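You operate a simulated robot arm through the tools that you are given. There is no shell and no other tool. Be economical: measure what you need, move in short steps, check, and stop when the job is done.

You are at the controls of a simulated robot arm. One attempt, no reset.

TASK
Shut the dispenser's gate, then tip the yellow tub of pellets into it.
Fine: put the tub back and slide the lid shut. Set down upright: what you pick out.

The check looks at the end state, three seconds after you hand in, the way a careful person would. Anything else that was tipped, shoved, dropped, spilled or broken makes it a failure. Lids that push on must go on centred and level and be pressed home; caps that screw on are set level and turned clockwise until they are tight.

THE ROBOT
A 7-joint arm with a two-finger parallel gripper, fixed in place. Base frame: the origin is at the foot of the arm, x ahead of it, y to its left, z up; the work surface is at about z = 90. Readings come in cm, rad, newtons and seconds.
With the tool pointing down near the work surface it reaches from about 30 to 68 cm from the base axis. Its first joint turns from -1.152 to 1.152 rad. Payload 1.57 kg.
The tool frame sits at the grasp point between the pads (the TCP): z along the fingers, y along the line on which they close. The tips reach 3 cm beyond it. The gripper opens to 11 cm. The fingers are 2.4 cm wide and 1.2 cm thick; the gripper's body (4.8 by 11.2 cm) begins 7.8 cm behind the TCP.
Orientation is told as [roll, pitch, yaw] about the base's x, y, z axes, in that order, counted from this pose: with the fingers straight down and closing along the base's y, the tool's x points along the base's -x, its y along +y and its z along -z.

THE INTERFACE
- The arm moves only by the tool drive_tool. Its argument "commands" is one flat list of numbers, 7 for each row, row after row: the shift along the base's x, y, z in cm, then the turn, a rotation vector about the base's x, y, z in rad, then the finger opening in cm, from 0 to 11. In form: [x, y, z, rx, ry, rz, jaw, x, y, z, rx, ry, rz, jaw, ...]. A call has 1 to 20 rows; each row shifts and turns the commanded pose from where the row before left it. A row lasts 0.2 s, in which the tool goes at most 5 cm and 0.15 rad; a call with a longer step from one row to the next is refused whole, and so is a gripper value outside its range. Where a pose cannot be reached the arm comes as near as it can. A force on the tool above 40 N (or 10 N above the force at the start of the call, whichever is more), or a blocked arm, ends the call early, and 0.2 s more pass. The fingers move at their own pace (about 10.8 cm/s each) and stop on an object; they squeeze with about 32 N. The grip force told is the motor's: it shows also when the fingers shut on nothing. Time passes only in rows, and 0.2 s behind the last, so rows that do not move let the fingers close. The reply holds the time, the measured pose of the TCP, the force on the tool along the base axes, the opening and the grip force, in the units named above and with some noise, with the torque about the TCP (base axes, N m) and any sound that the robot's microphone picked up.
- Cameras (640 x 400 px; columns grow to the right, rows downward): "scene" is fixed at [16.29, -38.59, 141.53]; the picture's right is [0.81, -0.58, 0.00], its down [-0.27, -0.38, -0.89] and it looks along [0.52, 0.72, -0.46] (base axes); focal length 253 px, centre (320, 200). "wrist" rides on the gripper at [7, 1.6, -14.1] in the tool frame; the picture's right is [-0.23, 0.97, 0.00], its down [-0.86, -0.20, -0.48] and it looks along [-0.47, -0.11, 0.88] (tool axes); focal length 222 px, centre (320, 200). There is no depth. A picture from a camera that has moved, and an enlarged one, comes with that camera's place and axes in the base frame and with its lens.
- get_image(camera): a new picture of that camera. The clock stands still meanwhile.
- close_up(camera, box): a new picture of the part [left, top, right, bottom] of that camera's present view, enlarged. The clock stands still meanwhile.
- finish_job(): hands the job in; it is judged then, once.

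Go step by step. Nothing tells you positions but the pictures and the camera data: compare them with the known pose of the tool, close in by small moves and look again before you grip or let go. The budget is 120 turns and 76 pictures, counting those below and the enlarged ones. Unless the task says otherwise, let go and move clear before handing in, and close with one line.

The tools are called as a command line: name --argument value ..., lists and objects as JSON in quotes. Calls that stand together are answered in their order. drive_tool: Moves the arm, as the interface text tells. Its arguments: {"type":"object","properties":{"commands":{"type":"array"}},"required":["commands"]} The other tools are called the same way: get_image (camera) takes a picture; close_up (camera, box) takes an enlarged picture of a part of a camera's view; finish_job () hands the job in.

At the start:

```text
time: 0.0
position: [28.54, 7.5, 134.44]
ee_rot: [0.0, -0.001, 0.0]
force: [0.0, -0.4, 0.0]
moment: [0.05, -0.01, -0.03]
gripper_width: 11.02
finger_force: 0.0
```

scene: 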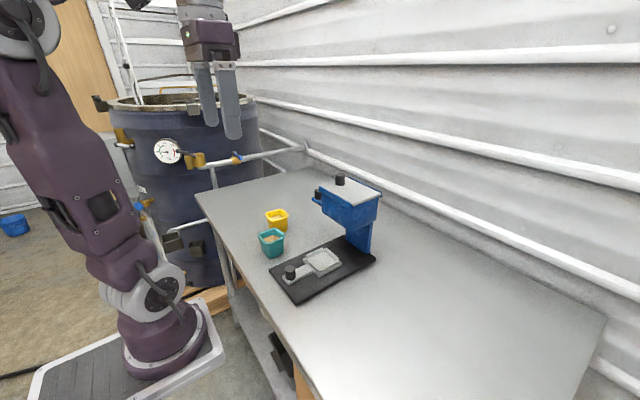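
wrist: 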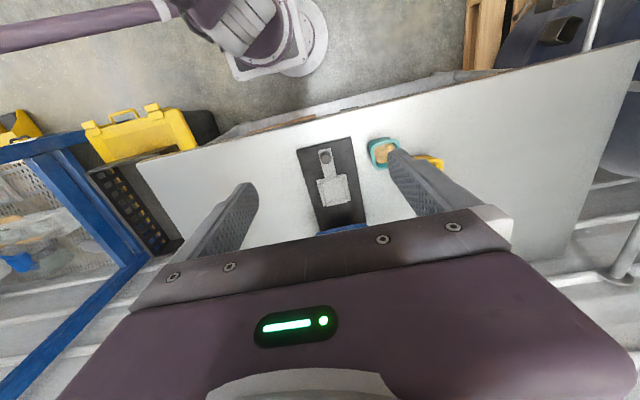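

I see a teal tub and a yellow tub on the table, with a blue dispenser hopper behind a black base. I'll zoom in for details first.

close_up --camera "scene" --box '[240, 160, 400, 310]'

close_up --camera "scene" --box '[300, 165, 390, 225]'

close_up --camera "wrist" --box '[280, 120, 460, 240]'

```text
2.67 times, centred on (320, 235) of scene
camera zoom: at [16.29, -38.59, 141.53], right [0.81, -0.58, 0.0], down [-0.27, -0.38, -0.89], along [0.52, 0.72, -0.46], focal length 674 px, centre (320, 107)
```

zoom: 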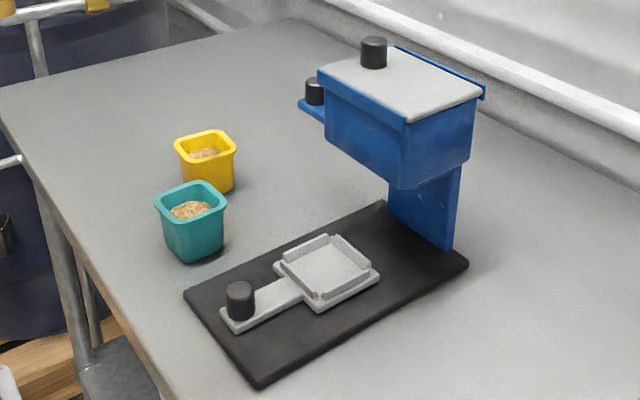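

```text
6.67 times, centred on (345, 195) of scene
camera zoom: at [16.29, -38.59, 141.53], right [0.81, -0.58, 0.0], down [-0.27, -0.38, -0.89], along [0.52, 0.72, -0.46], focal length 1686 px, centre (153, 233)
```

zoom: 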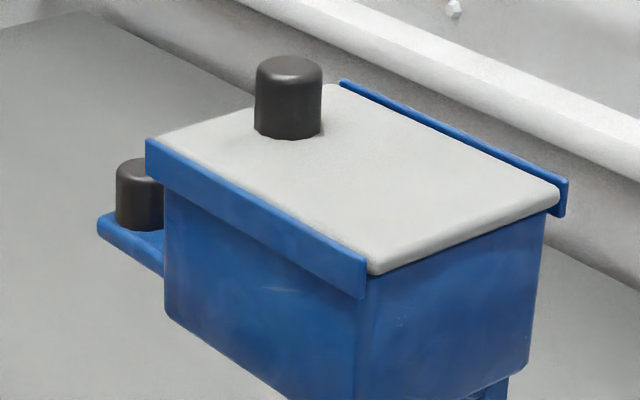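

```text
3.33 times, centred on (370, 180) of wrist
camera zoom: at [21.58, 9.11, 148.56], right [0.23, 0.97, 0.0], down [0.86, -0.2, 0.48], along [0.47, -0.11, -0.88], focal length 740 px, centre (153, 267)
```

zoom: 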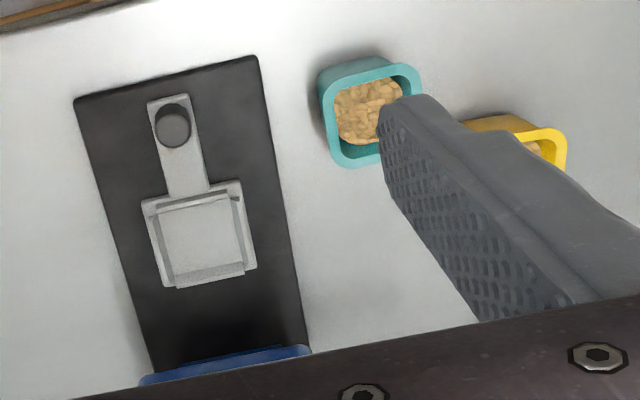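

The hopper's lid appears to slide along y, and a tab with a knob sticks out on its +y side, probably the gate. I'll move above it for a better view.

drive_tool --commands '[4, 0, -1, 0, 0, 0, 11, 4, 0, -1, 0, 0, 0, 11, 4, 0, -2, 0, 0, 0, 11, 3, 0, -2, 0, 0, 0, 11]'

get_image --camera "wrist"

get_image --camera "scene"

```text
time: 1.0
position: [43.39, 7.58, 128.42]
ee_rot: [0.001, -0.001, 0.0]
force: [0.6, 0.0, -0.9]
moment: [-0.03, 0.03, -0.03]
gripper_width: 10.99
finger_force: 0.0
```

```text
70 pictures are left
camera wrist: at [36.45, 9.11, 142.42], right [0.23, 0.97, 0.0], down [0.85, -0.2, 0.48], along [0.47, -0.11, -0.88], focal length 222 px, centre (320, 200)
```

wrist: 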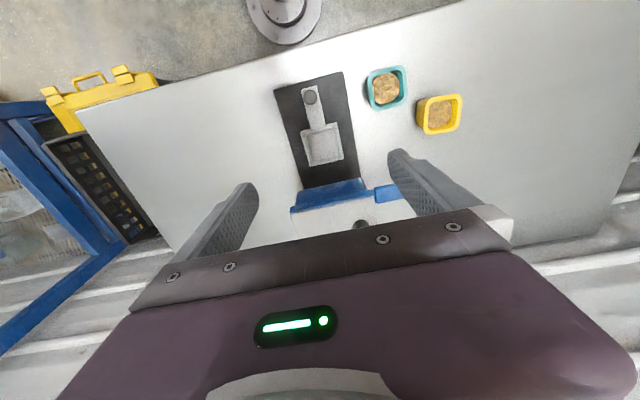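

```text
69 pictures are left
```

scene: 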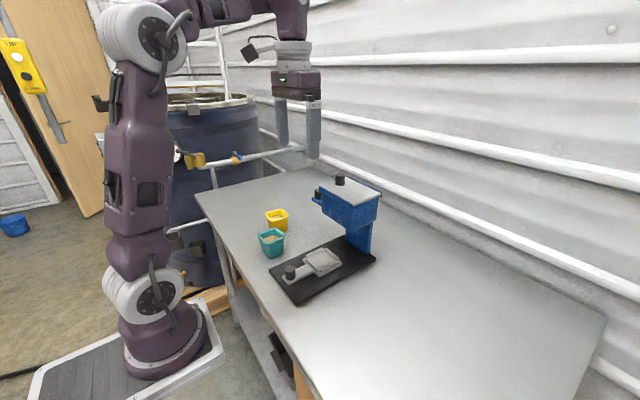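

drive_tool --commands '[4, 0, 1, 0, 0, 0, 11, 4, 0, 1, 0, 0, 0, 11, 4, 0, 1, 0, 0, 0, 11]'

get_image --camera "wrist"

```text
time: 1.8
position: [50.53, 6.08, 129.22]
ee_rot: [-0.002, -0.002, 0.0]
force: [-0.2, -0.4, -0.6]
moment: [-0.02, -0.02, -0.02]
gripper_width: 10.98
finger_force: 0.1
out of reach, approached as far as the arm can: row 2, 3
```

```text
68 pictures are left
camera wrist: at [43.54, 7.82, 143.4], right [0.23, 0.97, 0.0], down [0.85, -0.2, 0.48], along [0.47, -0.11, -0.88], focal length 222 px, centre (320, 200)
```

wrist: 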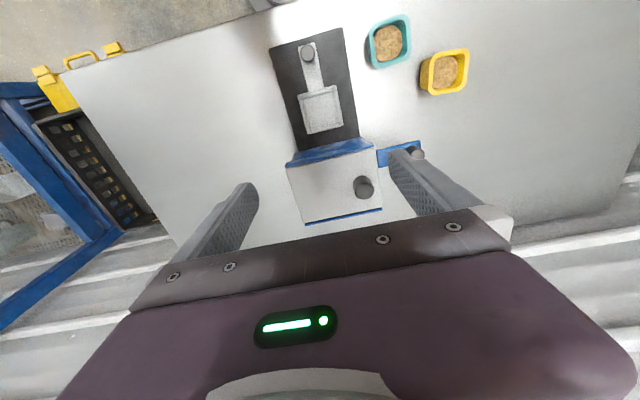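

close_up --camera "wrist" --box '[260, 120, 440, 240]'

```text
3.33 times, centred on (350, 180) of wrist
camera zoom: at [43.54, 7.82, 143.4], right [0.23, 0.97, 0.0], down [0.85, -0.2, 0.48], along [0.47, -0.11, -0.88], focal length 740 px, centre (220, 267)
```

zoom: 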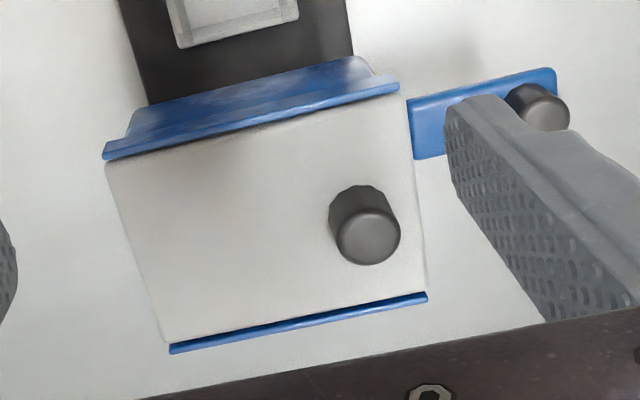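

The lid sits at about x 54–64, y 0–13, z 112, with its knob at (58.6, 10.7). The gate's knob is at about (58, 20.6), with its top at z 107. I'll move to the +y side with the fingers closed.

drive_tool --commands '[-2, 4.5, -2, 0, 0, 0, 5, -1, 4.5, -2, 0, 0, 0, 0, 0, 4.5, -2, 0, 0, 0, 0, 0, 4, -2, 0, 0, 0, 0, 0, 3, -3, 0, 0, 0, 0]'

get_image --camera "wrist"

```text
refused: row 1 steps farther than a row can; nothing moved
```

```text
66 pictures are left
camera wrist: at [43.54, 7.82, 143.4], right [0.23, 0.97, 0.0], down [0.85, -0.2, 0.48], along [0.47, -0.11, -0.88], focal length 222 px, centre (320, 200)
```

wrist: 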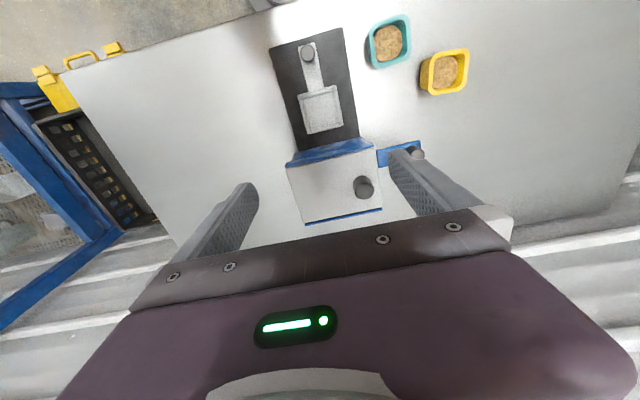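

That call was refused because the first step was over 5 cm. I'll go again with shorter steps.

drive_tool --commands '[-2, 3.5, -2, 0, 0, 0, 5, -1, 4, -2, 0, 0, 0, 0, 0, 4, -2, 0, 0, 0, 0, 0, 4, -2, 0, 0, 0, 0, 0, 3, -3, 0, 0, 0, 0]'

get_image --camera "wrist"

```text
time: 3.0
position: [47.61, 25.0, 117.9]
ee_rot: [-0.001, -0.001, -0.001]
force: [-0.3, -0.2, -0.2]
moment: [-0.04, 0.04, 0.01]
gripper_width: 0.0
finger_force: 21.0
```

```text
65 pictures are left
camera wrist: at [40.71, 26.68, 132.01], right [0.23, 0.97, 0.0], down [0.85, -0.2, 0.48], along [0.47, -0.11, -0.88], focal length 222 px, centre (320, 200)
```

wrist: 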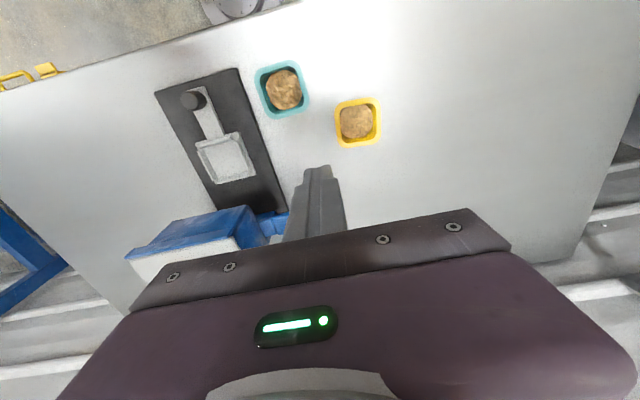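

drive_tool --commands '[4, 0.5, 0, 0, 0, 0, 0, 4, 0.5, -1, 0, 0, 0, 0, 2.5, 0, -2, 0, 0, 0, 0, 0, 0, -2, 0, 0, 0, 0]'

get_image --camera "wrist"

close_up --camera "scene" --box '[280, 140, 400, 240]'

```text
time: 4.0
position: [55.59, 25.91, 114.4]
ee_rot: [0.002, -0.001, -0.001]
force: [0.4, 0.0, -0.6]
moment: [0.0, 0.0, -0.01]
gripper_width: 0.01
finger_force: 21.1
out of reach, approached as far as the arm can: row 2, 3
```

```text
64 pictures are left
camera wrist: at [48.54, 27.48, 128.47], right [0.23, 0.97, 0.0], down [0.85, -0.2, 0.48], along [0.47, -0.11, -0.88], focal length 222 px, centre (320, 200)
```

wrist: 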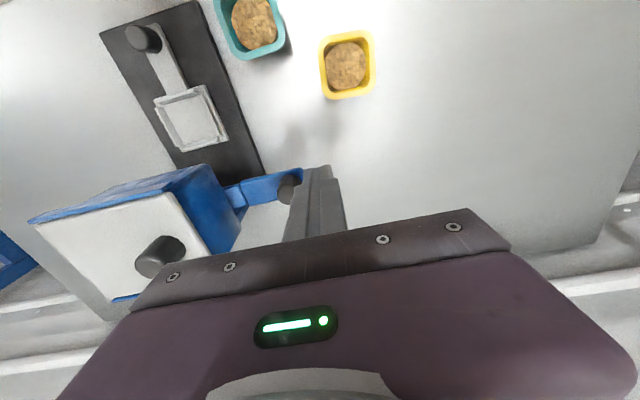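

```text
4.00 times, centred on (340, 190) of scene
camera zoom: at [16.29, -38.58, 141.53], right [0.81, -0.58, 0.0], down [-0.27, -0.38, -0.89], along [0.52, 0.72, -0.46], focal length 1011 px, centre (240, 240)
```

zoom: 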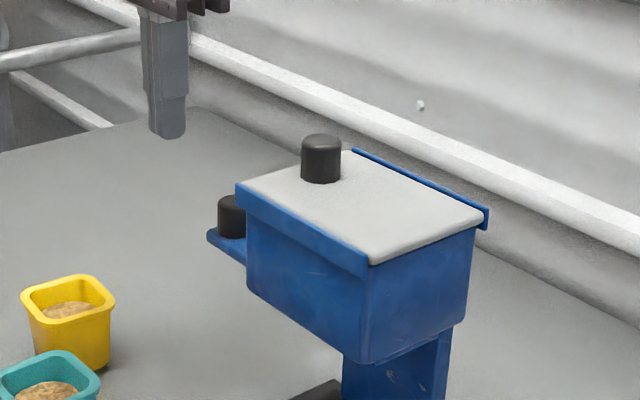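

close_up --camera "wrist" --box '[200, 140, 350, 240]'

```text
4.00 times, centred on (275, 190) of wrist
camera zoom: at [48.54, 27.48, 128.47], right [0.23, 0.97, 0.0], down [0.85, -0.2, 0.48], along [0.47, -0.11, -0.88], focal length 888 px, centre (500, 240)
```

zoom: 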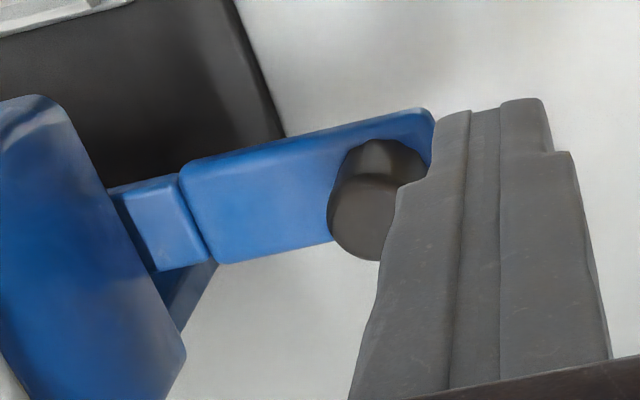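

drive_tool --commands '[0, 0, -3, 0, 0, 0, 0, 0, 0, -3, 0, 0, 0, 0, 1.5, 0, 0, 0, 0, 0, 0, 1.2, 0, 0, 0, 0, 0, 0]'

close_up --camera "wrist" --box '[200, 140, 350, 240]'

close_up --camera "scene" --box '[280, 140, 400, 240]'

```text
time: 5.0
position: [57.89, 25.58, 108.28]
ee_rot: [0.002, 0.0, -0.001]
force: [0.7, -0.5, -0.4]
moment: [0.0, 0.0, 0.02]
gripper_width: 0.0
finger_force: 21.2
```

```text
4.00 times, centred on (275, 190) of wrist
camera zoom: at [50.81, 27.27, 122.4], right [0.23, 0.97, 0.0], down [0.86, -0.2, 0.48], along [0.47, -0.11, -0.88], focal length 888 px, centre (500, 240)
```

zoom: 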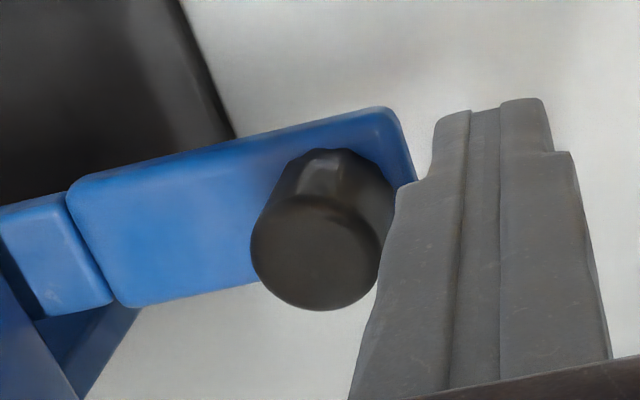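

```text
4.00 times, centred on (340, 190) of scene
camera zoom: at [16.29, -38.59, 141.53], right [0.81, -0.58, 0.0], down [-0.27, -0.38, -0.89], along [0.52, 0.72, -0.46], focal length 1011 px, centre (240, 240)
```

zoom: 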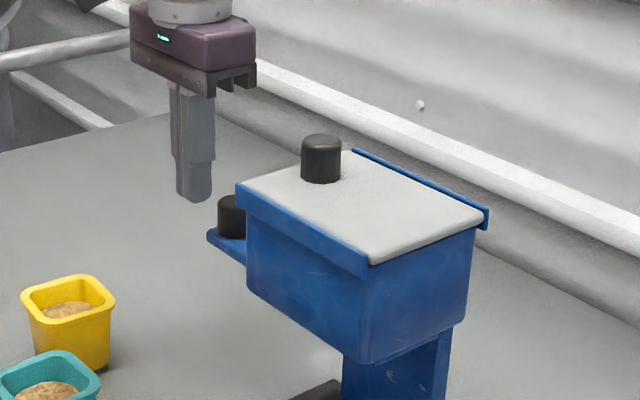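

drive_tool --commands '[0.3, -1, -0.2, 0, 0, 0, 0, 0, -1, 0, 0, 0, 0, 0, 0, -0.7, 0, 0, 0, 0, 0, 0, -0.7, 0, 0, 0, 0, 0, 0, -0.7, 0, 0, 0, 0, 0]'

get_image --camera "wrist"

```text
time: 6.2
position: [58.18, 21.52, 108.15]
ee_rot: [0.0, 0.001, 0.001]
force: [-1.0, 1.2, 0.1]
moment: [0.03, 0.04, 0.01]
gripper_width: 0.01
finger_force: 21.2
```

```text
59 pictures are left
camera wrist: at [51.18, 23.14, 122.22], right [0.23, 0.97, 0.0], down [0.86, -0.2, 0.48], along [0.47, -0.11, -0.88], focal length 222 px, centre (320, 200)
```

wrist: 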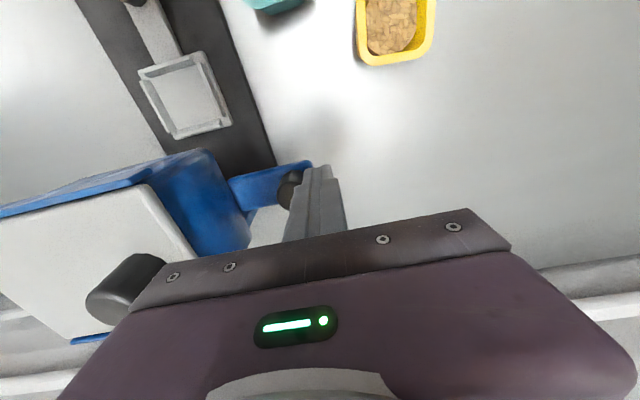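

The gate is sliding in with little force, so I'll keep pushing until it stops.

drive_tool --commands '[0, -0.7, 0, 0, 0, 0, 0, 0, -0.7, 0, 0, 0, 0, 0, 0, -0.7, 0, 0, 0, 0, 0]'

close_up --camera "wrist" --box '[180, 120, 360, 240]'

```text
time: 7.0
position: [58.19, 18.97, 108.27]
ee_rot: [-0.005, 0.002, -0.003]
force: [0.3, 0.1, -0.3]
moment: [-0.02, -0.02, -0.03]
gripper_width: 0.0
finger_force: 21.4
```

```text
3.33 times, centred on (270, 180) of wrist
camera zoom: at [51.23, 20.85, 122.22], right [0.23, 0.97, 0.0], down [0.86, -0.2, 0.48], along [0.46, -0.11, -0.88], focal length 740 px, centre (487, 267)
```

zoom: 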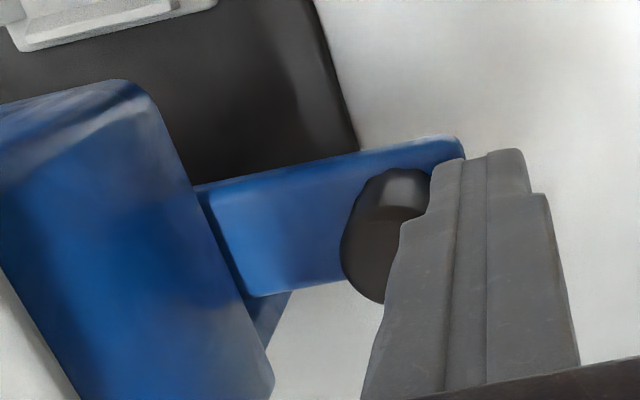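

drive_tool --commands '[0, -0.4, 0.4, 0, 0, 0, 0, 0, -0.5, 0, 0, 0, 0, 0, 0, -0.5, 0, 0, 0, 0, 0]'

close_up --camera "wrist" --box '[180, 120, 360, 240]'

```text
time: 7.8
position: [58.15, 17.94, 108.6]
ee_rot: [0.0, 0.001, 0.002]
force: [2.3, 6.3, -1.7]
moment: [0.16, -0.01, 0.09]
gripper_width: 0.0
finger_force: 21.3
```

```text
3.33 times, centred on (270, 180) of wrist
camera zoom: at [51.21, 19.61, 122.64], right [0.23, 0.97, 0.0], down [0.86, -0.2, 0.48], along [0.47, -0.11, -0.88], focal length 740 px, centre (487, 267)
```

zoom: 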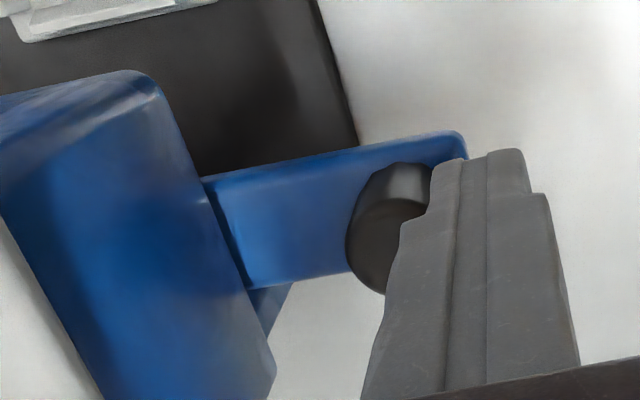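

drive_tool --commands '[0, -0.3, 0, 0, 0, 0, 0, 0, -0.3, 0, 0, 0, 0, 0, 0, -0.2, 0, 0, 0, 0, 0]'

close_up --camera "wrist" --box '[180, 120, 360, 240]'

```text
time: 8.6
position: [58.24, 17.07, 108.59]
ee_rot: [0.0, 0.0, -0.001]
force: [2.6, 8.1, -0.4]
moment: [0.21, -0.06, 0.08]
gripper_width: 0.02
finger_force: 21.5
```

```text
3.33 times, centred on (270, 180) of wrist
camera zoom: at [51.24, 18.84, 122.64], right [0.23, 0.97, 0.0], down [0.85, -0.2, 0.48], along [0.47, -0.11, -0.88], focal length 740 px, centre (487, 267)
```

zoom: 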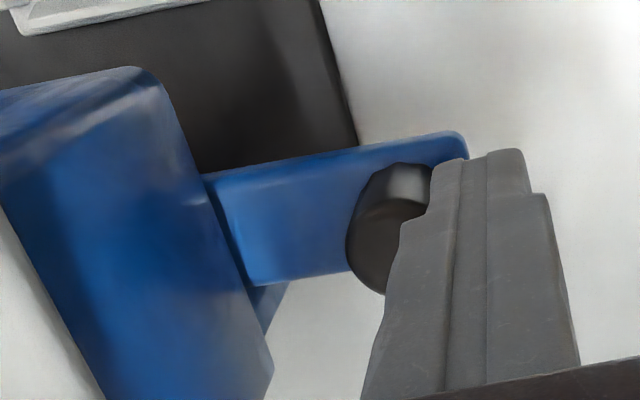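

The picture suggests the dispenser itself may be moving with the push. I'll check that in the scene before doing anything else.

close_up --camera "scene" --box '[240, 160, 400, 310]'

```text
2.67 times, centred on (320, 235) of scene
camera zoom: at [16.3, -38.56, 141.54], right [0.81, -0.58, 0.0], down [-0.27, -0.38, -0.89], along [0.52, 0.72, -0.46], focal length 674 px, centre (320, 107)
```

zoom: 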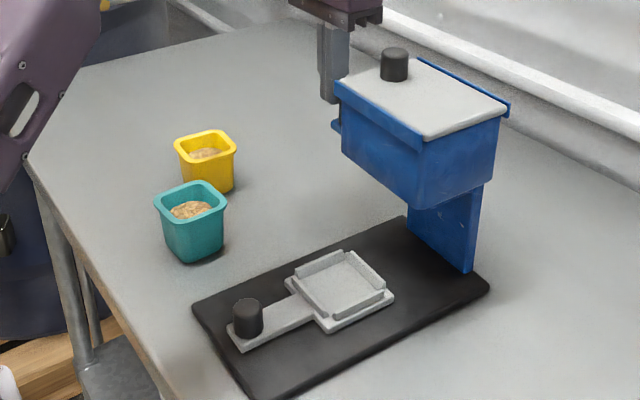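

The gate reached its stop, but after that the unfixed dispenser slid about 2–4 cm toward -y and turned slightly. I'll back off, then push its base plate back from the -y side.

drive_tool --commands '[0, 1.5, 0, 0, 0, 0, 0, 0, 1.5, 2, 0, 0, 0, 0, -1, 0, 4, 0, 0, 0, 0, -2, 0, 4, 0, 0, 0, 0, -3, -2, 2, 0, 0, 0, 0, -3, -3, 1, 0, 0, 0, 0]'

close_up --camera "scene" --box '[240, 160, 400, 310]'

get_image --camera "wrist"

```text
time: 10.0
position: [49.3, 15.09, 121.62]
ee_rot: [0.002, 0.001, 0.0]
force: [-0.6, -1.0, 0.7]
moment: [0.01, -0.03, -0.02]
gripper_width: 0.0
finger_force: 21.5
```

```text
2.67 times, centred on (320, 235) of scene
camera zoom: at [16.29, -38.59, 141.53], right [0.81, -0.58, 0.0], down [-0.27, -0.38, -0.89], along [0.52, 0.72, -0.46], focal length 674 px, centre (320, 107)
```

zoom: 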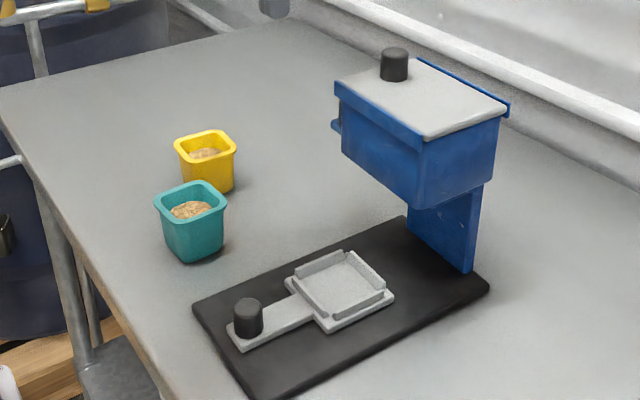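

```text
53 pictures are left
camera wrist: at [42.42, 16.73, 135.63], right [0.23, 0.97, 0.0], down [0.86, -0.2, 0.48], along [0.47, -0.11, -0.88], focal length 222 px, centre (320, 200)
```

wrist: 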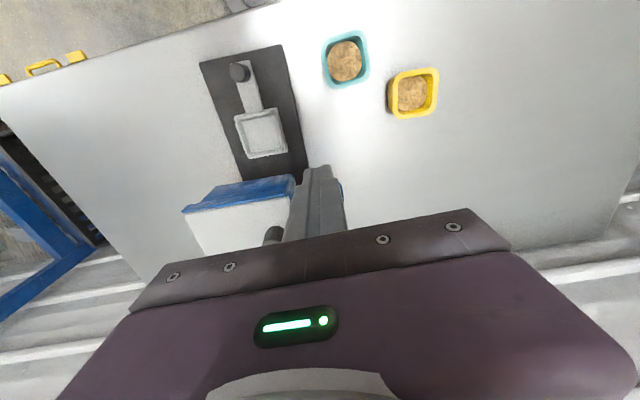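

drive_tool --commands '[-1, -4.5, 0, 0, 0, 0, 0, -1, -4.5, 0, 0, 0, 0, 0, 0, -4.5, 0, 0, 0, 0, 0, 0, -4.5, 0, 0, 0, 0, 0, 0, -4.5, 0, 0, 0, 0, 0, 0, -4, -2, 0, 0, 0, 0, 1, -1, -4, 0, 0, 0, 0, 2, 0, -4, 0, 0, 0, 0, 2, 0, -4, 0, 0, 0, 0, 2, 0, -4, 0, 0, 0, 0, 2, 0, -3, 0, 0, 0, 0]'

get_image --camera "wrist"

get_image --camera "scene"

```text
time: 12.4
position: [56.4, -12.54, 100.43]
ee_rot: [-0.002, -0.002, 0.0]
force: [0.2, 0.8, 0.3]
moment: [-0.02, 0.0, 0.01]
gripper_width: 0.0
finger_force: 21.1
```

```text
52 pictures are left
camera wrist: at [49.42, -10.93, 114.43], right [0.23, 0.97, 0.0], down [0.85, -0.2, 0.48], along [0.47, -0.11, -0.88], focal length 222 px, centre (320, 200)
```

wrist: 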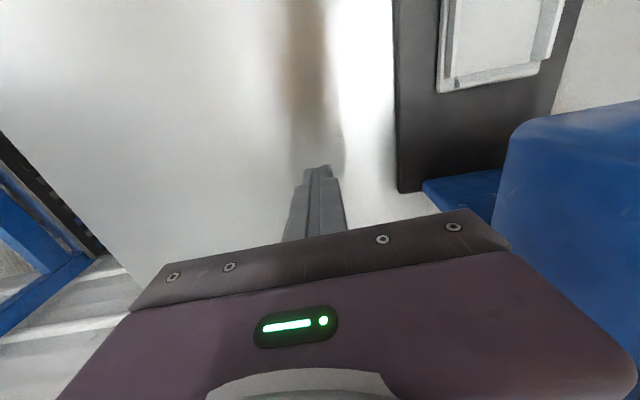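

```text
51 pictures are left
```

scene: 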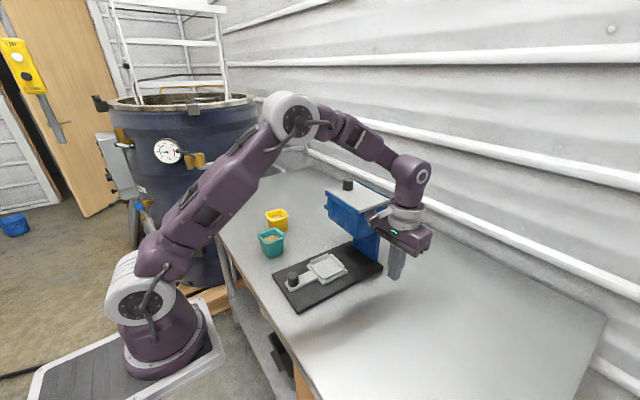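

Vertical fingers would hit the hopper before reaching the base plate. I'll tilt the tool so the tips lead, and push the hopper wall back along the same line (x≈58, z≈106).

drive_tool --commands '[0, 0, 2, 0.15, 0, 0, 0, 0.5, 0, 2, 0.15, 0, 0, 0, 0.5, 0, 2, 0.15, 0, 0, 0, 0.6, 0, 1.2, 0.15, 0, 0, 0, 0, 2, 0, 0, 0, 0, 0, 0, 2, 0, 0, 0, 0, 0]'

get_image --camera "wrist"

close_up --camera "scene" --box '[280, 150, 440, 310]'

```text
time: 13.8
position: [58.04, -8.37, 107.78]
ee_rot: [0.601, 0.0, 0.0]
force: [0.2, -0.6, 0.2]
moment: [0.01, 0.01, -0.01]
gripper_width: 0.01
finger_force: 21.0
```

```text
50 pictures are left
camera wrist: at [51.08, -14.96, 120.29], right [0.23, 0.8, 0.55], down [0.86, -0.44, 0.28], along [0.47, 0.41, -0.79], focal length 222 px, centre (320, 200)
```

wrist: 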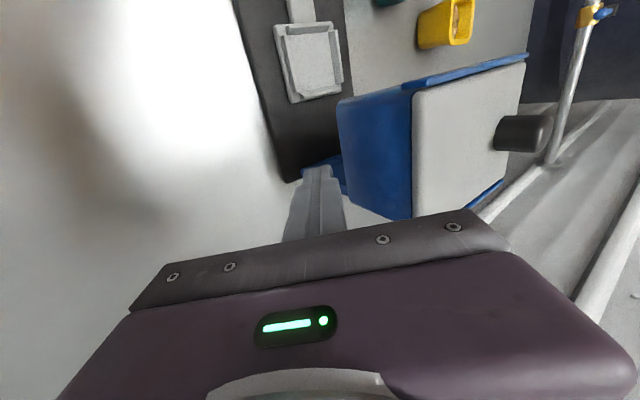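

```text
2.50 times, centred on (360, 230) of scene
camera zoom: at [16.29, -38.59, 141.53], right [0.81, -0.58, 0.0], down [-0.27, -0.38, -0.89], along [0.52, 0.72, -0.46], focal length 632 px, centre (220, 125)
```

zoom: 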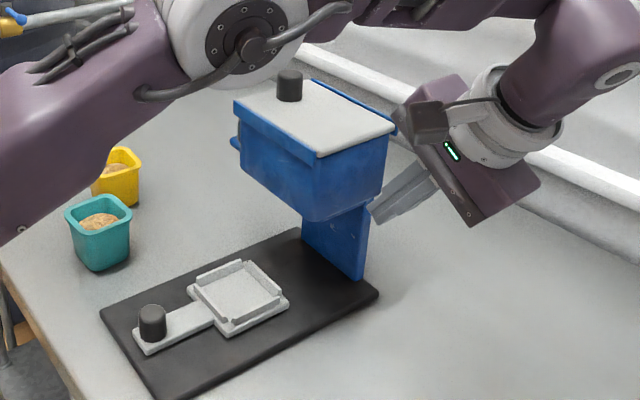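

drive_tool --commands '[0, 1, 0, 0, 0, 0, 0, 0, 1, 0, 0, 0, 0, 0, 0, 0.5, 0, 0, 0, 0, 0]'

close_up --camera "scene" --box '[240, 160, 400, 310]'

```text
time: 14.6
position: [57.75, -5.86, 107.65]
ee_rot: [0.598, -0.001, 0.0]
force: [0.1, -2.9, 0.5]
moment: [-0.02, -0.02, -0.01]
gripper_width: 0.01
finger_force: 21.1
```

```text
2.67 times, centred on (320, 235) of scene
camera zoom: at [16.29, -38.6, 141.53], right [0.81, -0.58, 0.0], down [-0.27, -0.38, -0.89], along [0.52, 0.72, -0.46], focal length 674 px, centre (320, 107)
```

zoom: 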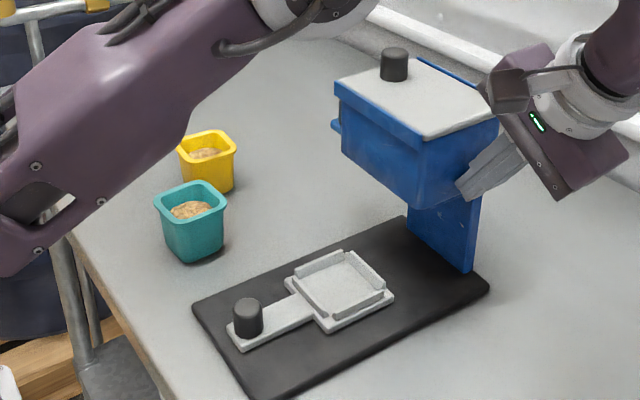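

Contact is just beginning. I'll push +y in small steps, about 3 cm.

drive_tool --commands '[0, 0.5, 0, 0, 0, 0, 0, 0, 0.5, 0, 0, 0, 0, 0, 0, 0.5, 0, 0, 0, 0, 0, 0, 0.5, 0, 0, 0, 0, 0]'

close_up --camera "scene" --box '[240, 160, 400, 310]'

```text
time: 15.6
position: [57.91, -3.71, 107.75]
ee_rot: [0.601, 0.001, 0.002]
force: [1.2, -4.6, -2.7]
moment: [-0.17, -0.03, -0.02]
gripper_width: 0.0
finger_force: 21.1
```

```text
2.67 times, centred on (320, 235) of scene
camera zoom: at [16.3, -38.6, 141.53], right [0.81, -0.58, 0.0], down [-0.27, -0.38, -0.89], along [0.52, 0.72, -0.46], focal length 674 px, centre (320, 107)
```

zoom: 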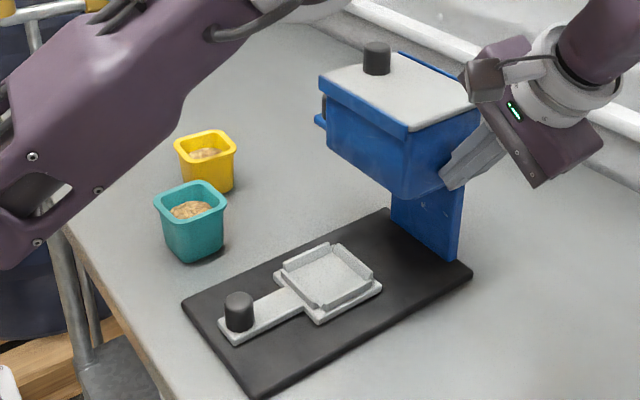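

drive_tool --commands '[0.3, 0.4, 0, 0, 0, 0, 0, 0.3, 0.4, 0, 0, 0, 0, 0, 0.3, 0.4, 0, 0, 0, 0, 0]'

close_up --camera "scene" --box '[240, 160, 400, 310]'

```text
time: 16.4
position: [58.74, -2.66, 107.65]
ee_rot: [0.6, 0.001, 0.0]
force: [-4.1, -5.8, 1.1]
moment: [-0.08, 0.1, 0.16]
gripper_width: 0.0
finger_force: 21.2
```

```text
2.67 times, centred on (320, 235) of scene
camera zoom: at [16.27, -38.61, 141.53], right [0.81, -0.58, 0.0], down [-0.27, -0.38, -0.89], along [0.52, 0.72, -0.46], focal length 674 px, centre (320, 107)
```

zoom: 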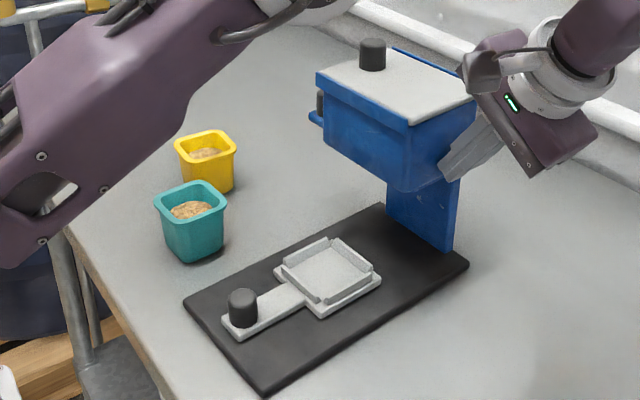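

The dispenser is back within about 1 cm, and I'll fine-tune it at the end if needed. Next I'll back off, straighten the tool and go above the lid knob with the jaws open.

drive_tool --commands '[0, -1.5, 0, 0, 0, 0, 0, -1, -3, 2, -0.15, 0, 0, 0, -1, 0, 4, -0.15, 0, 0, 0, -1, 0, 4, -0.15, 0, 0, 0, -1, 0, 4, -0.15, 0, 0, 2, 0, 3, 0, 0, 0, 0, 6, 0, 4, 0, 0, 0, 0, 6, 0, 4, 0, 0, 0, 0, 6, 0, 4, 0, 0, 0, 0, 6, 0, 3, -1, 0, 0, 0, 6]'

get_image --camera "wrist"

```text
time: 18.6
position: [54.55, 10.85, 121.0]
ee_rot: [0.001, 0.001, 0.0]
force: [0.1, -0.1, -0.5]
moment: [-0.04, 0.01, -0.05]
gripper_width: 5.98
finger_force: 0.1
```

```text
45 pictures are left
camera wrist: at [47.59, 12.59, 135.1], right [0.23, 0.97, 0.0], down [0.85, -0.2, 0.48], along [0.47, -0.11, -0.88], focal length 222 px, centre (320, 200)
```

wrist: 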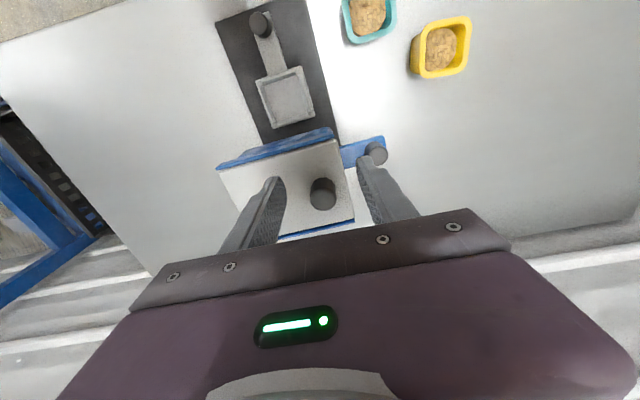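

close_up --camera "wrist" --box '[220, 110, 400, 240]'

```text
3.08 times, centred on (310, 175) of wrist
camera zoom: at [47.59, 12.59, 135.1], right [0.23, 0.97, 0.0], down [0.85, -0.2, 0.48], along [0.47, -0.11, -0.88], focal length 684 px, centre (351, 277)
```

zoom: 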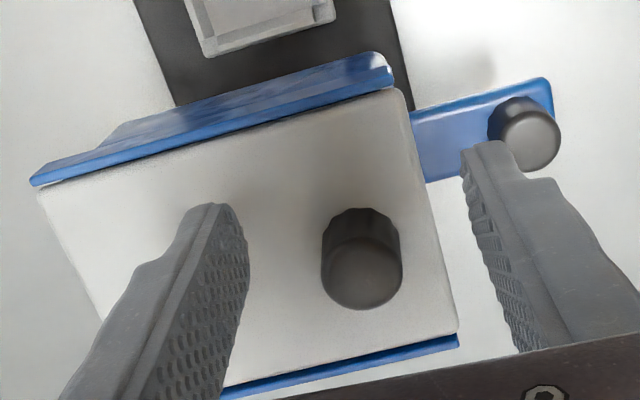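

drive_tool --commands '[1.5, -0.15, -1.5, 0, 0, 0, 6, 1, -0.1, -1, 0, 0, 0, 6, 1.1, -0.1, -1, 0, 0, 0, 6, 0, 0, -1.2, 0, 0, 0, 6, 0, 0, 0, 0, 0, 0, 6]'

close_up --camera "wrist" --box '[220, 110, 400, 240]'

close_up --camera "scene" --box '[300, 140, 400, 220]'

```text
time: 19.8
position: [58.33, 10.44, 116.07]
ee_rot: [-0.001, 0.0, 0.0]
force: [-0.5, 0.3, -0.9]
moment: [0.01, 0.01, 0.04]
gripper_width: 6.0
finger_force: 0.1
```

```text
3.08 times, centred on (310, 175) of wrist
camera zoom: at [51.39, 12.15, 130.15], right [0.23, 0.97, 0.0], down [0.85, -0.2, 0.48], along [0.47, -0.11, -0.88], focal length 684 px, centre (351, 277)
```

zoom: 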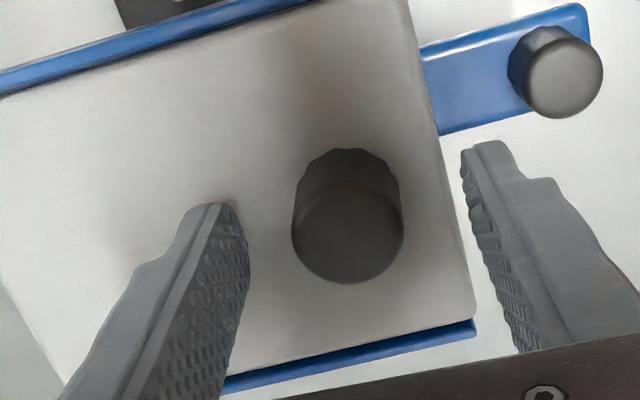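

```text
5.00 times, centred on (350, 180) of scene
camera zoom: at [16.29, -38.59, 141.53], right [0.81, -0.58, 0.0], down [-0.27, -0.38, -0.89], along [0.52, 0.72, -0.46], focal length 1264 px, centre (170, 300)
```

zoom: 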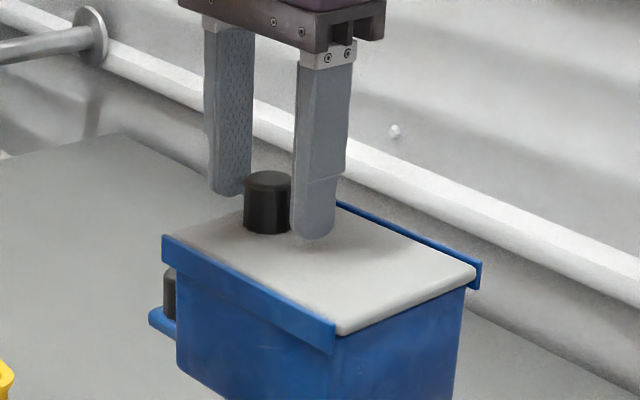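

drive_tool --commands '[-0.2, 0, -0.4, 0, 0, 0, 4, 0, 0, 0, 0, 0, 0, 2, 0, 0, 0, 0, 0, 0, 1, 0, 0, 0, 0, 0, 0, 1]'

```text
time: 20.8
position: [58.27, 10.48, 115.82]
ee_rot: [0.0, 0.0, 0.0]
force: [0.2, -5.9, -0.3]
moment: [-0.19, -0.02, -0.04]
gripper_width: 2.73
finger_force: 32.3
```

drive_tool --commands '[0, -0.3, 0, 0, 0, 0, 1, 0, -0.3, 0, 0, 0, 0, 1, 0, -0.3, 0, 0, 0, 0, 1]'

close_up --camera "scene" --box '[300, 140, 400, 220]'

```text
time: 21.6
position: [58.34, 9.58, 115.77]
ee_rot: [-0.002, -0.004, 0.001]
force: [9.2, 1.7, 7.8]
moment: [-0.29, -0.84, 0.05]
gripper_width: 2.72
finger_force: 32.0
```

```text
5.00 times, centred on (350, 180) of scene
camera zoom: at [16.3, -38.58, 141.53], right [0.81, -0.58, 0.0], down [-0.27, -0.38, -0.89], along [0.52, 0.72, -0.46], focal length 1264 px, centre (170, 300)
```

zoom: 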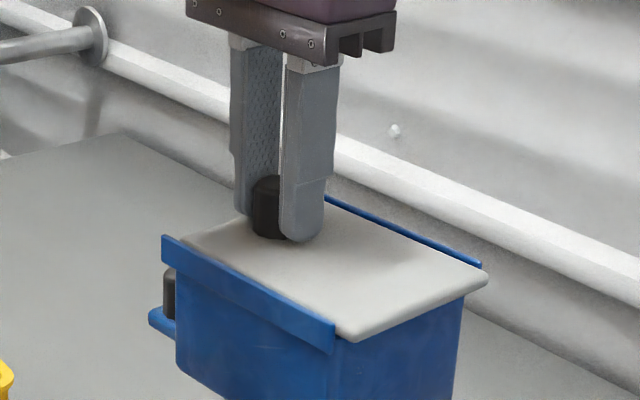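

The lid slides toward -y while the hopper stays put. I'll ease the side load a little and continue.

drive_tool --commands '[0.1, 0, 0.1, 0, 0, 0, 1, 0.0, -0.5, 0, 0, 0, 0, 1, 0, -0.5, 0, 0, 0, 0, 1]'

```text
time: 22.4
position: [58.25, 8.65, 115.69]
ee_rot: [-0.001, 0.0, 0.001]
force: [11.4, 1.0, 2.5]
moment: [-0.35, -0.09, 0.0]
gripper_width: 2.73
finger_force: 31.8
```

drive_tool --commands '[0.2, 0, 0, 0, 0, 0, 1, 0.0, -0.5, 0, 0, 0, 0, 1, 0, -0.5, 0, 0, 0, 0, 1]'

close_up --camera "scene" --box '[240, 160, 400, 310]'

```text
time: 23.2
position: [58.32, 7.62, 115.76]
ee_rot: [-0.001, 0.006, 0.0]
force: [-10.9, -0.3, 2.5]
moment: [0.29, 0.84, 0.08]
gripper_width: 2.73
finger_force: 31.5
```

```text
2.67 times, centred on (320, 235) of scene
camera zoom: at [16.25, -38.59, 141.54], right [0.81, -0.58, 0.0], down [-0.27, -0.38, -0.89], along [0.52, 0.72, -0.46], focal length 674 px, centre (320, 107)
```

zoom: 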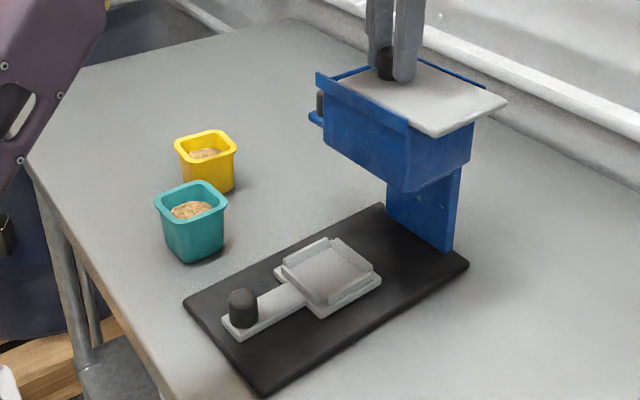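

drive_tool --commands '[-0.1, -0.3, 0, 0, 0, 0, 1, 0.0, -0.5, 0, 0, 0, 0, 1, 0, -0.5, 0, 0, 0, 0, 1, 0, -0.5, 0, 0, 0, 0, 1, 0, -0.5, 0, 0, 0, 0, 1]'

```text
time: 24.4
position: [58.35, 5.21, 115.82]
ee_rot: [0.0, -0.002, 0.001]
force: [5.0, 0.0, -0.5]
moment: [0.45, 0.15, -0.33]
gripper_width: 2.74
finger_force: 31.3
```

drive_tool --commands '[0.05, -0.5, 0, 0, 0, 0, 1, 0.0, -0.5, 0, 0, 0, 0, 1, 0, -0.5, 0, 0, 0, 0, 1, 0, -0.4, 0, 0, 0, 0, 1]'

close_up --camera "scene" --box '[240, 140, 400, 290]'

```text
time: 25.4
position: [58.4, 3.38, 115.73]
ee_rot: [-0.001, 0.001, 0.0]
force: [3.3, -0.2, 0.5]
moment: [0.31, -0.66, -0.11]
gripper_width: 2.74
finger_force: 32.3
```

```text
2.67 times, centred on (320, 215) of scene
camera zoom: at [16.32, -38.58, 141.53], right [0.81, -0.58, 0.0], down [-0.27, -0.38, -0.89], along [0.52, 0.72, -0.46], focal length 674 px, centre (320, 160)
```

zoom: 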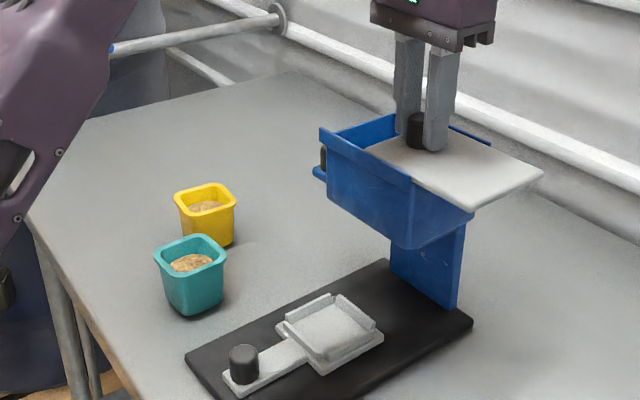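

The lid is open by about 7 cm. I'll slide it back about 1 cm so it surely stays balanced, then release and look into the hopper.

drive_tool --commands '[0, 0.5, 0, 0, 0, 0, 1, 0.0, 0.4, 0, 0, 0, 0, 1, 0, 0, 0, 0, 0, 0, 2.9, 0, 0, 0, 0, 0, 0, 4.5, 0, 0, 0, 0, 0, 0, 6, 0, 0, 2, 0, 0, 0, 6, -1, 0, 3, 0, 0, 0, 6, -2, 1, 3, 0, 0, 0, 6, -2, 3, 0, 0, 0, 0, 6]'

get_image --camera "wrist"

close_up --camera "scene" --box '[240, 140, 400, 290]'

```text
time: 27.4
position: [53.29, 8.21, 123.89]
ee_rot: [0.001, -0.001, 0.0]
force: [-0.7, 0.3, 0.0]
moment: [-0.01, 0.0, -0.01]
gripper_width: 5.96
finger_force: 0.0
```

```text
38 pictures are left
camera wrist: at [46.34, 9.9, 137.98], right [0.23, 0.97, 0.0], down [0.86, -0.2, 0.48], along [0.47, -0.11, -0.88], focal length 222 px, centre (320, 200)
```

wrist: 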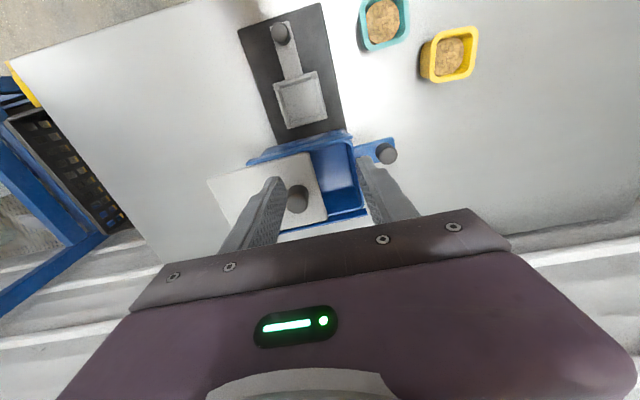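

```text
2.67 times, centred on (320, 215) of scene
camera zoom: at [16.29, -38.59, 141.53], right [0.81, -0.58, 0.0], down [-0.27, -0.38, -0.89], along [0.52, 0.72, -0.46], focal length 674 px, centre (320, 160)
```

zoom: 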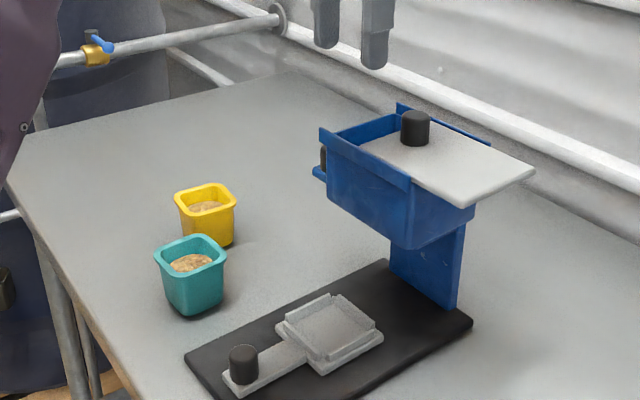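

close_up --camera "wrist" --box '[240, 120, 400, 225]'

close_up --camera "wrist" --box '[340, 0, 500, 100]'

```text
3.81 times, centred on (320, 172) of wrist
camera zoom: at [46.34, 9.9, 137.98], right [0.23, 0.97, 0.0], down [0.86, -0.2, 0.48], along [0.47, -0.11, -0.88], focal length 846 px, centre (320, 305)
```

zoom: 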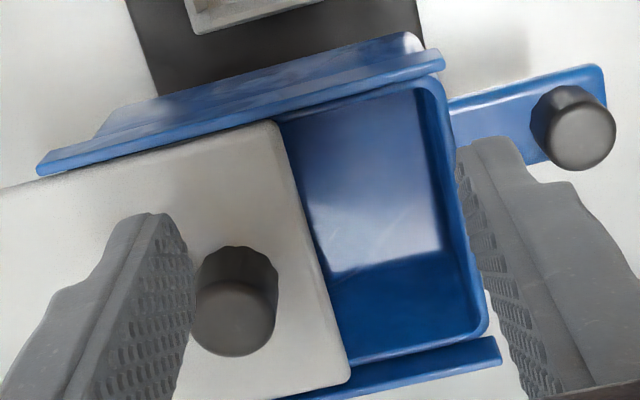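

```text
4.00 times, centred on (420, 50) of wrist
camera zoom: at [46.34, 9.9, 137.98], right [0.23, 0.97, 0.0], down [0.86, -0.2, 0.48], along [0.47, -0.11, -0.88], focal length 888 px, centre (-80, 800)
```

zoom: 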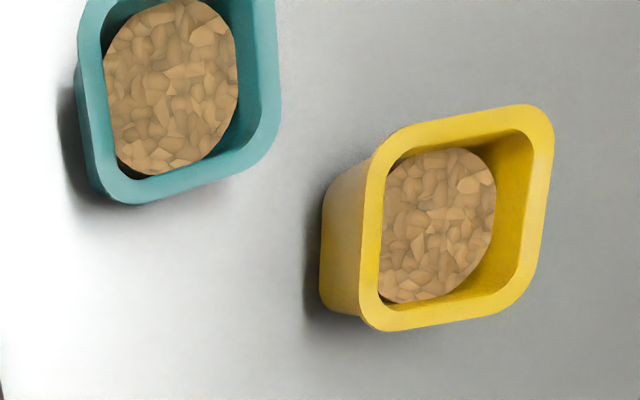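

The hopper is open, with about a 5 cm gap between the lid edge and the +y wall. I plan to grasp the yellow tub (near (48, 30.6), rim z≈97) with the fingers pitched forward about 60°, then roll about x to pour. I'll first test that pose in the air.

drive_tool --commands '[0, 0.5, 0.5, 0, -0.15, 0, 6, 0, 0.5, 0.5, 0, -0.15, 0, 6, 0, 0.5, 0, 0, -0.15, 0, 6, 0, 0.5, 0, 0, -0.15, 0, 6, 0, 1, 0, 0, -0.15, 0, 6, 0, 1, 0, 0, -0.15, 0, 6, 0, 0.4, 0, 0, -0.15, 0, 6, 3, 0, -2, 0, 0, 0, 6, 3.2, 0, -2, 0, 0, 0, 6]'

get_image --camera "scene"

```text
time: 29.4
position: [59.69, 12.71, 120.69]
ee_rot: [0.001, -1.049, 0.0]
force: [0.3, 0.4, 0.1]
moment: [0.0, 0.0, -0.04]
gripper_width: 5.99
finger_force: 0.1
```

```text
34 pictures are left
```

scene: 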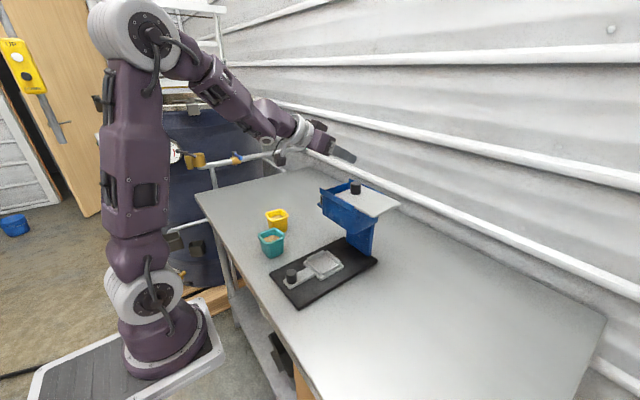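

Reach is good. Now I'll test the roll about x.

drive_tool --commands '[0, 0, 0, 0.15, 0, 0, 6, 0, 0, 0, 0.15, 0, 0, 6, 0, 0, 0, 0.15, 0, 0, 6, 0, 0, 0, 0.15, 0, 0, 6, 0, 0, 0, 0.15, 0, 0, 6, 0, 0, 0, 0.15, 0, 0, 6, 0, 0, 0, 0.15, 0, 0, 6, 0, 0, 0, 0.15, 0, 0, 6, 0, 0, 0, 0.15, 0, 0, 6, 0, 0, 0, 0.15, 0, 0, 6, 0, 0, 0, 0.15, 0, 0, 6, 0, 0, 0, 0.15, 0, 0, 6, 0, 0, 0, 0.15, 0, 0, 6]'

get_image --camera "scene"

get_image --camera "wrist"

```text
time: 32.2
position: [59.99, 10.72, 123.52]
ee_rot: [1.758, 0.325, -1.012]
force: [0.2, -0.2, -0.1]
moment: [0.0, 0.01, 0.0]
gripper_width: 6.02
finger_force: 0.0
out of reach, approached as far as the arm can: row 12, 13
```

```text
33 pictures are left
```

scene: 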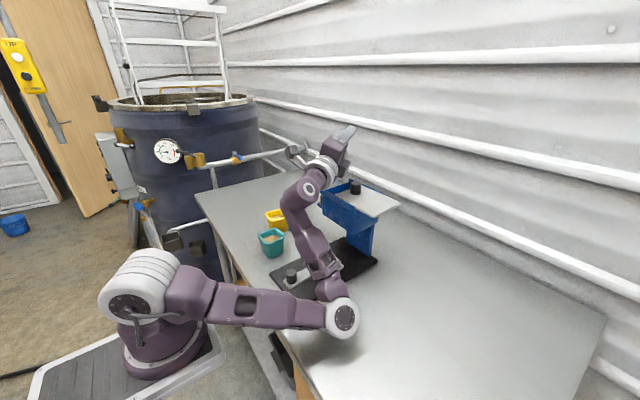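

```text
32 pictures are left
camera wrist: at [44.26, 9.18, 124.74], right [0.12, -0.54, 0.83], down [0.01, -0.84, -0.54], along [0.99, 0.08, -0.1], focal length 222 px, centre (320, 200)
```

wrist: 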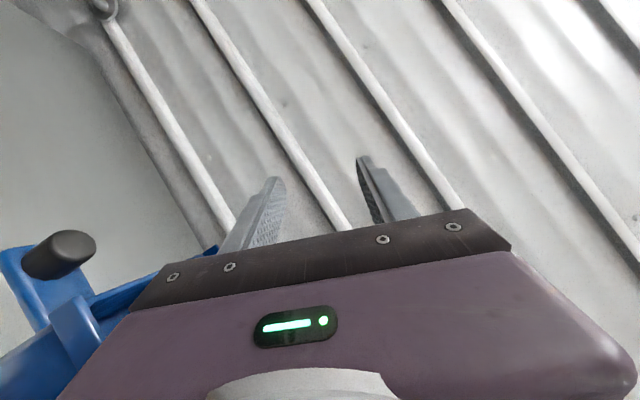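

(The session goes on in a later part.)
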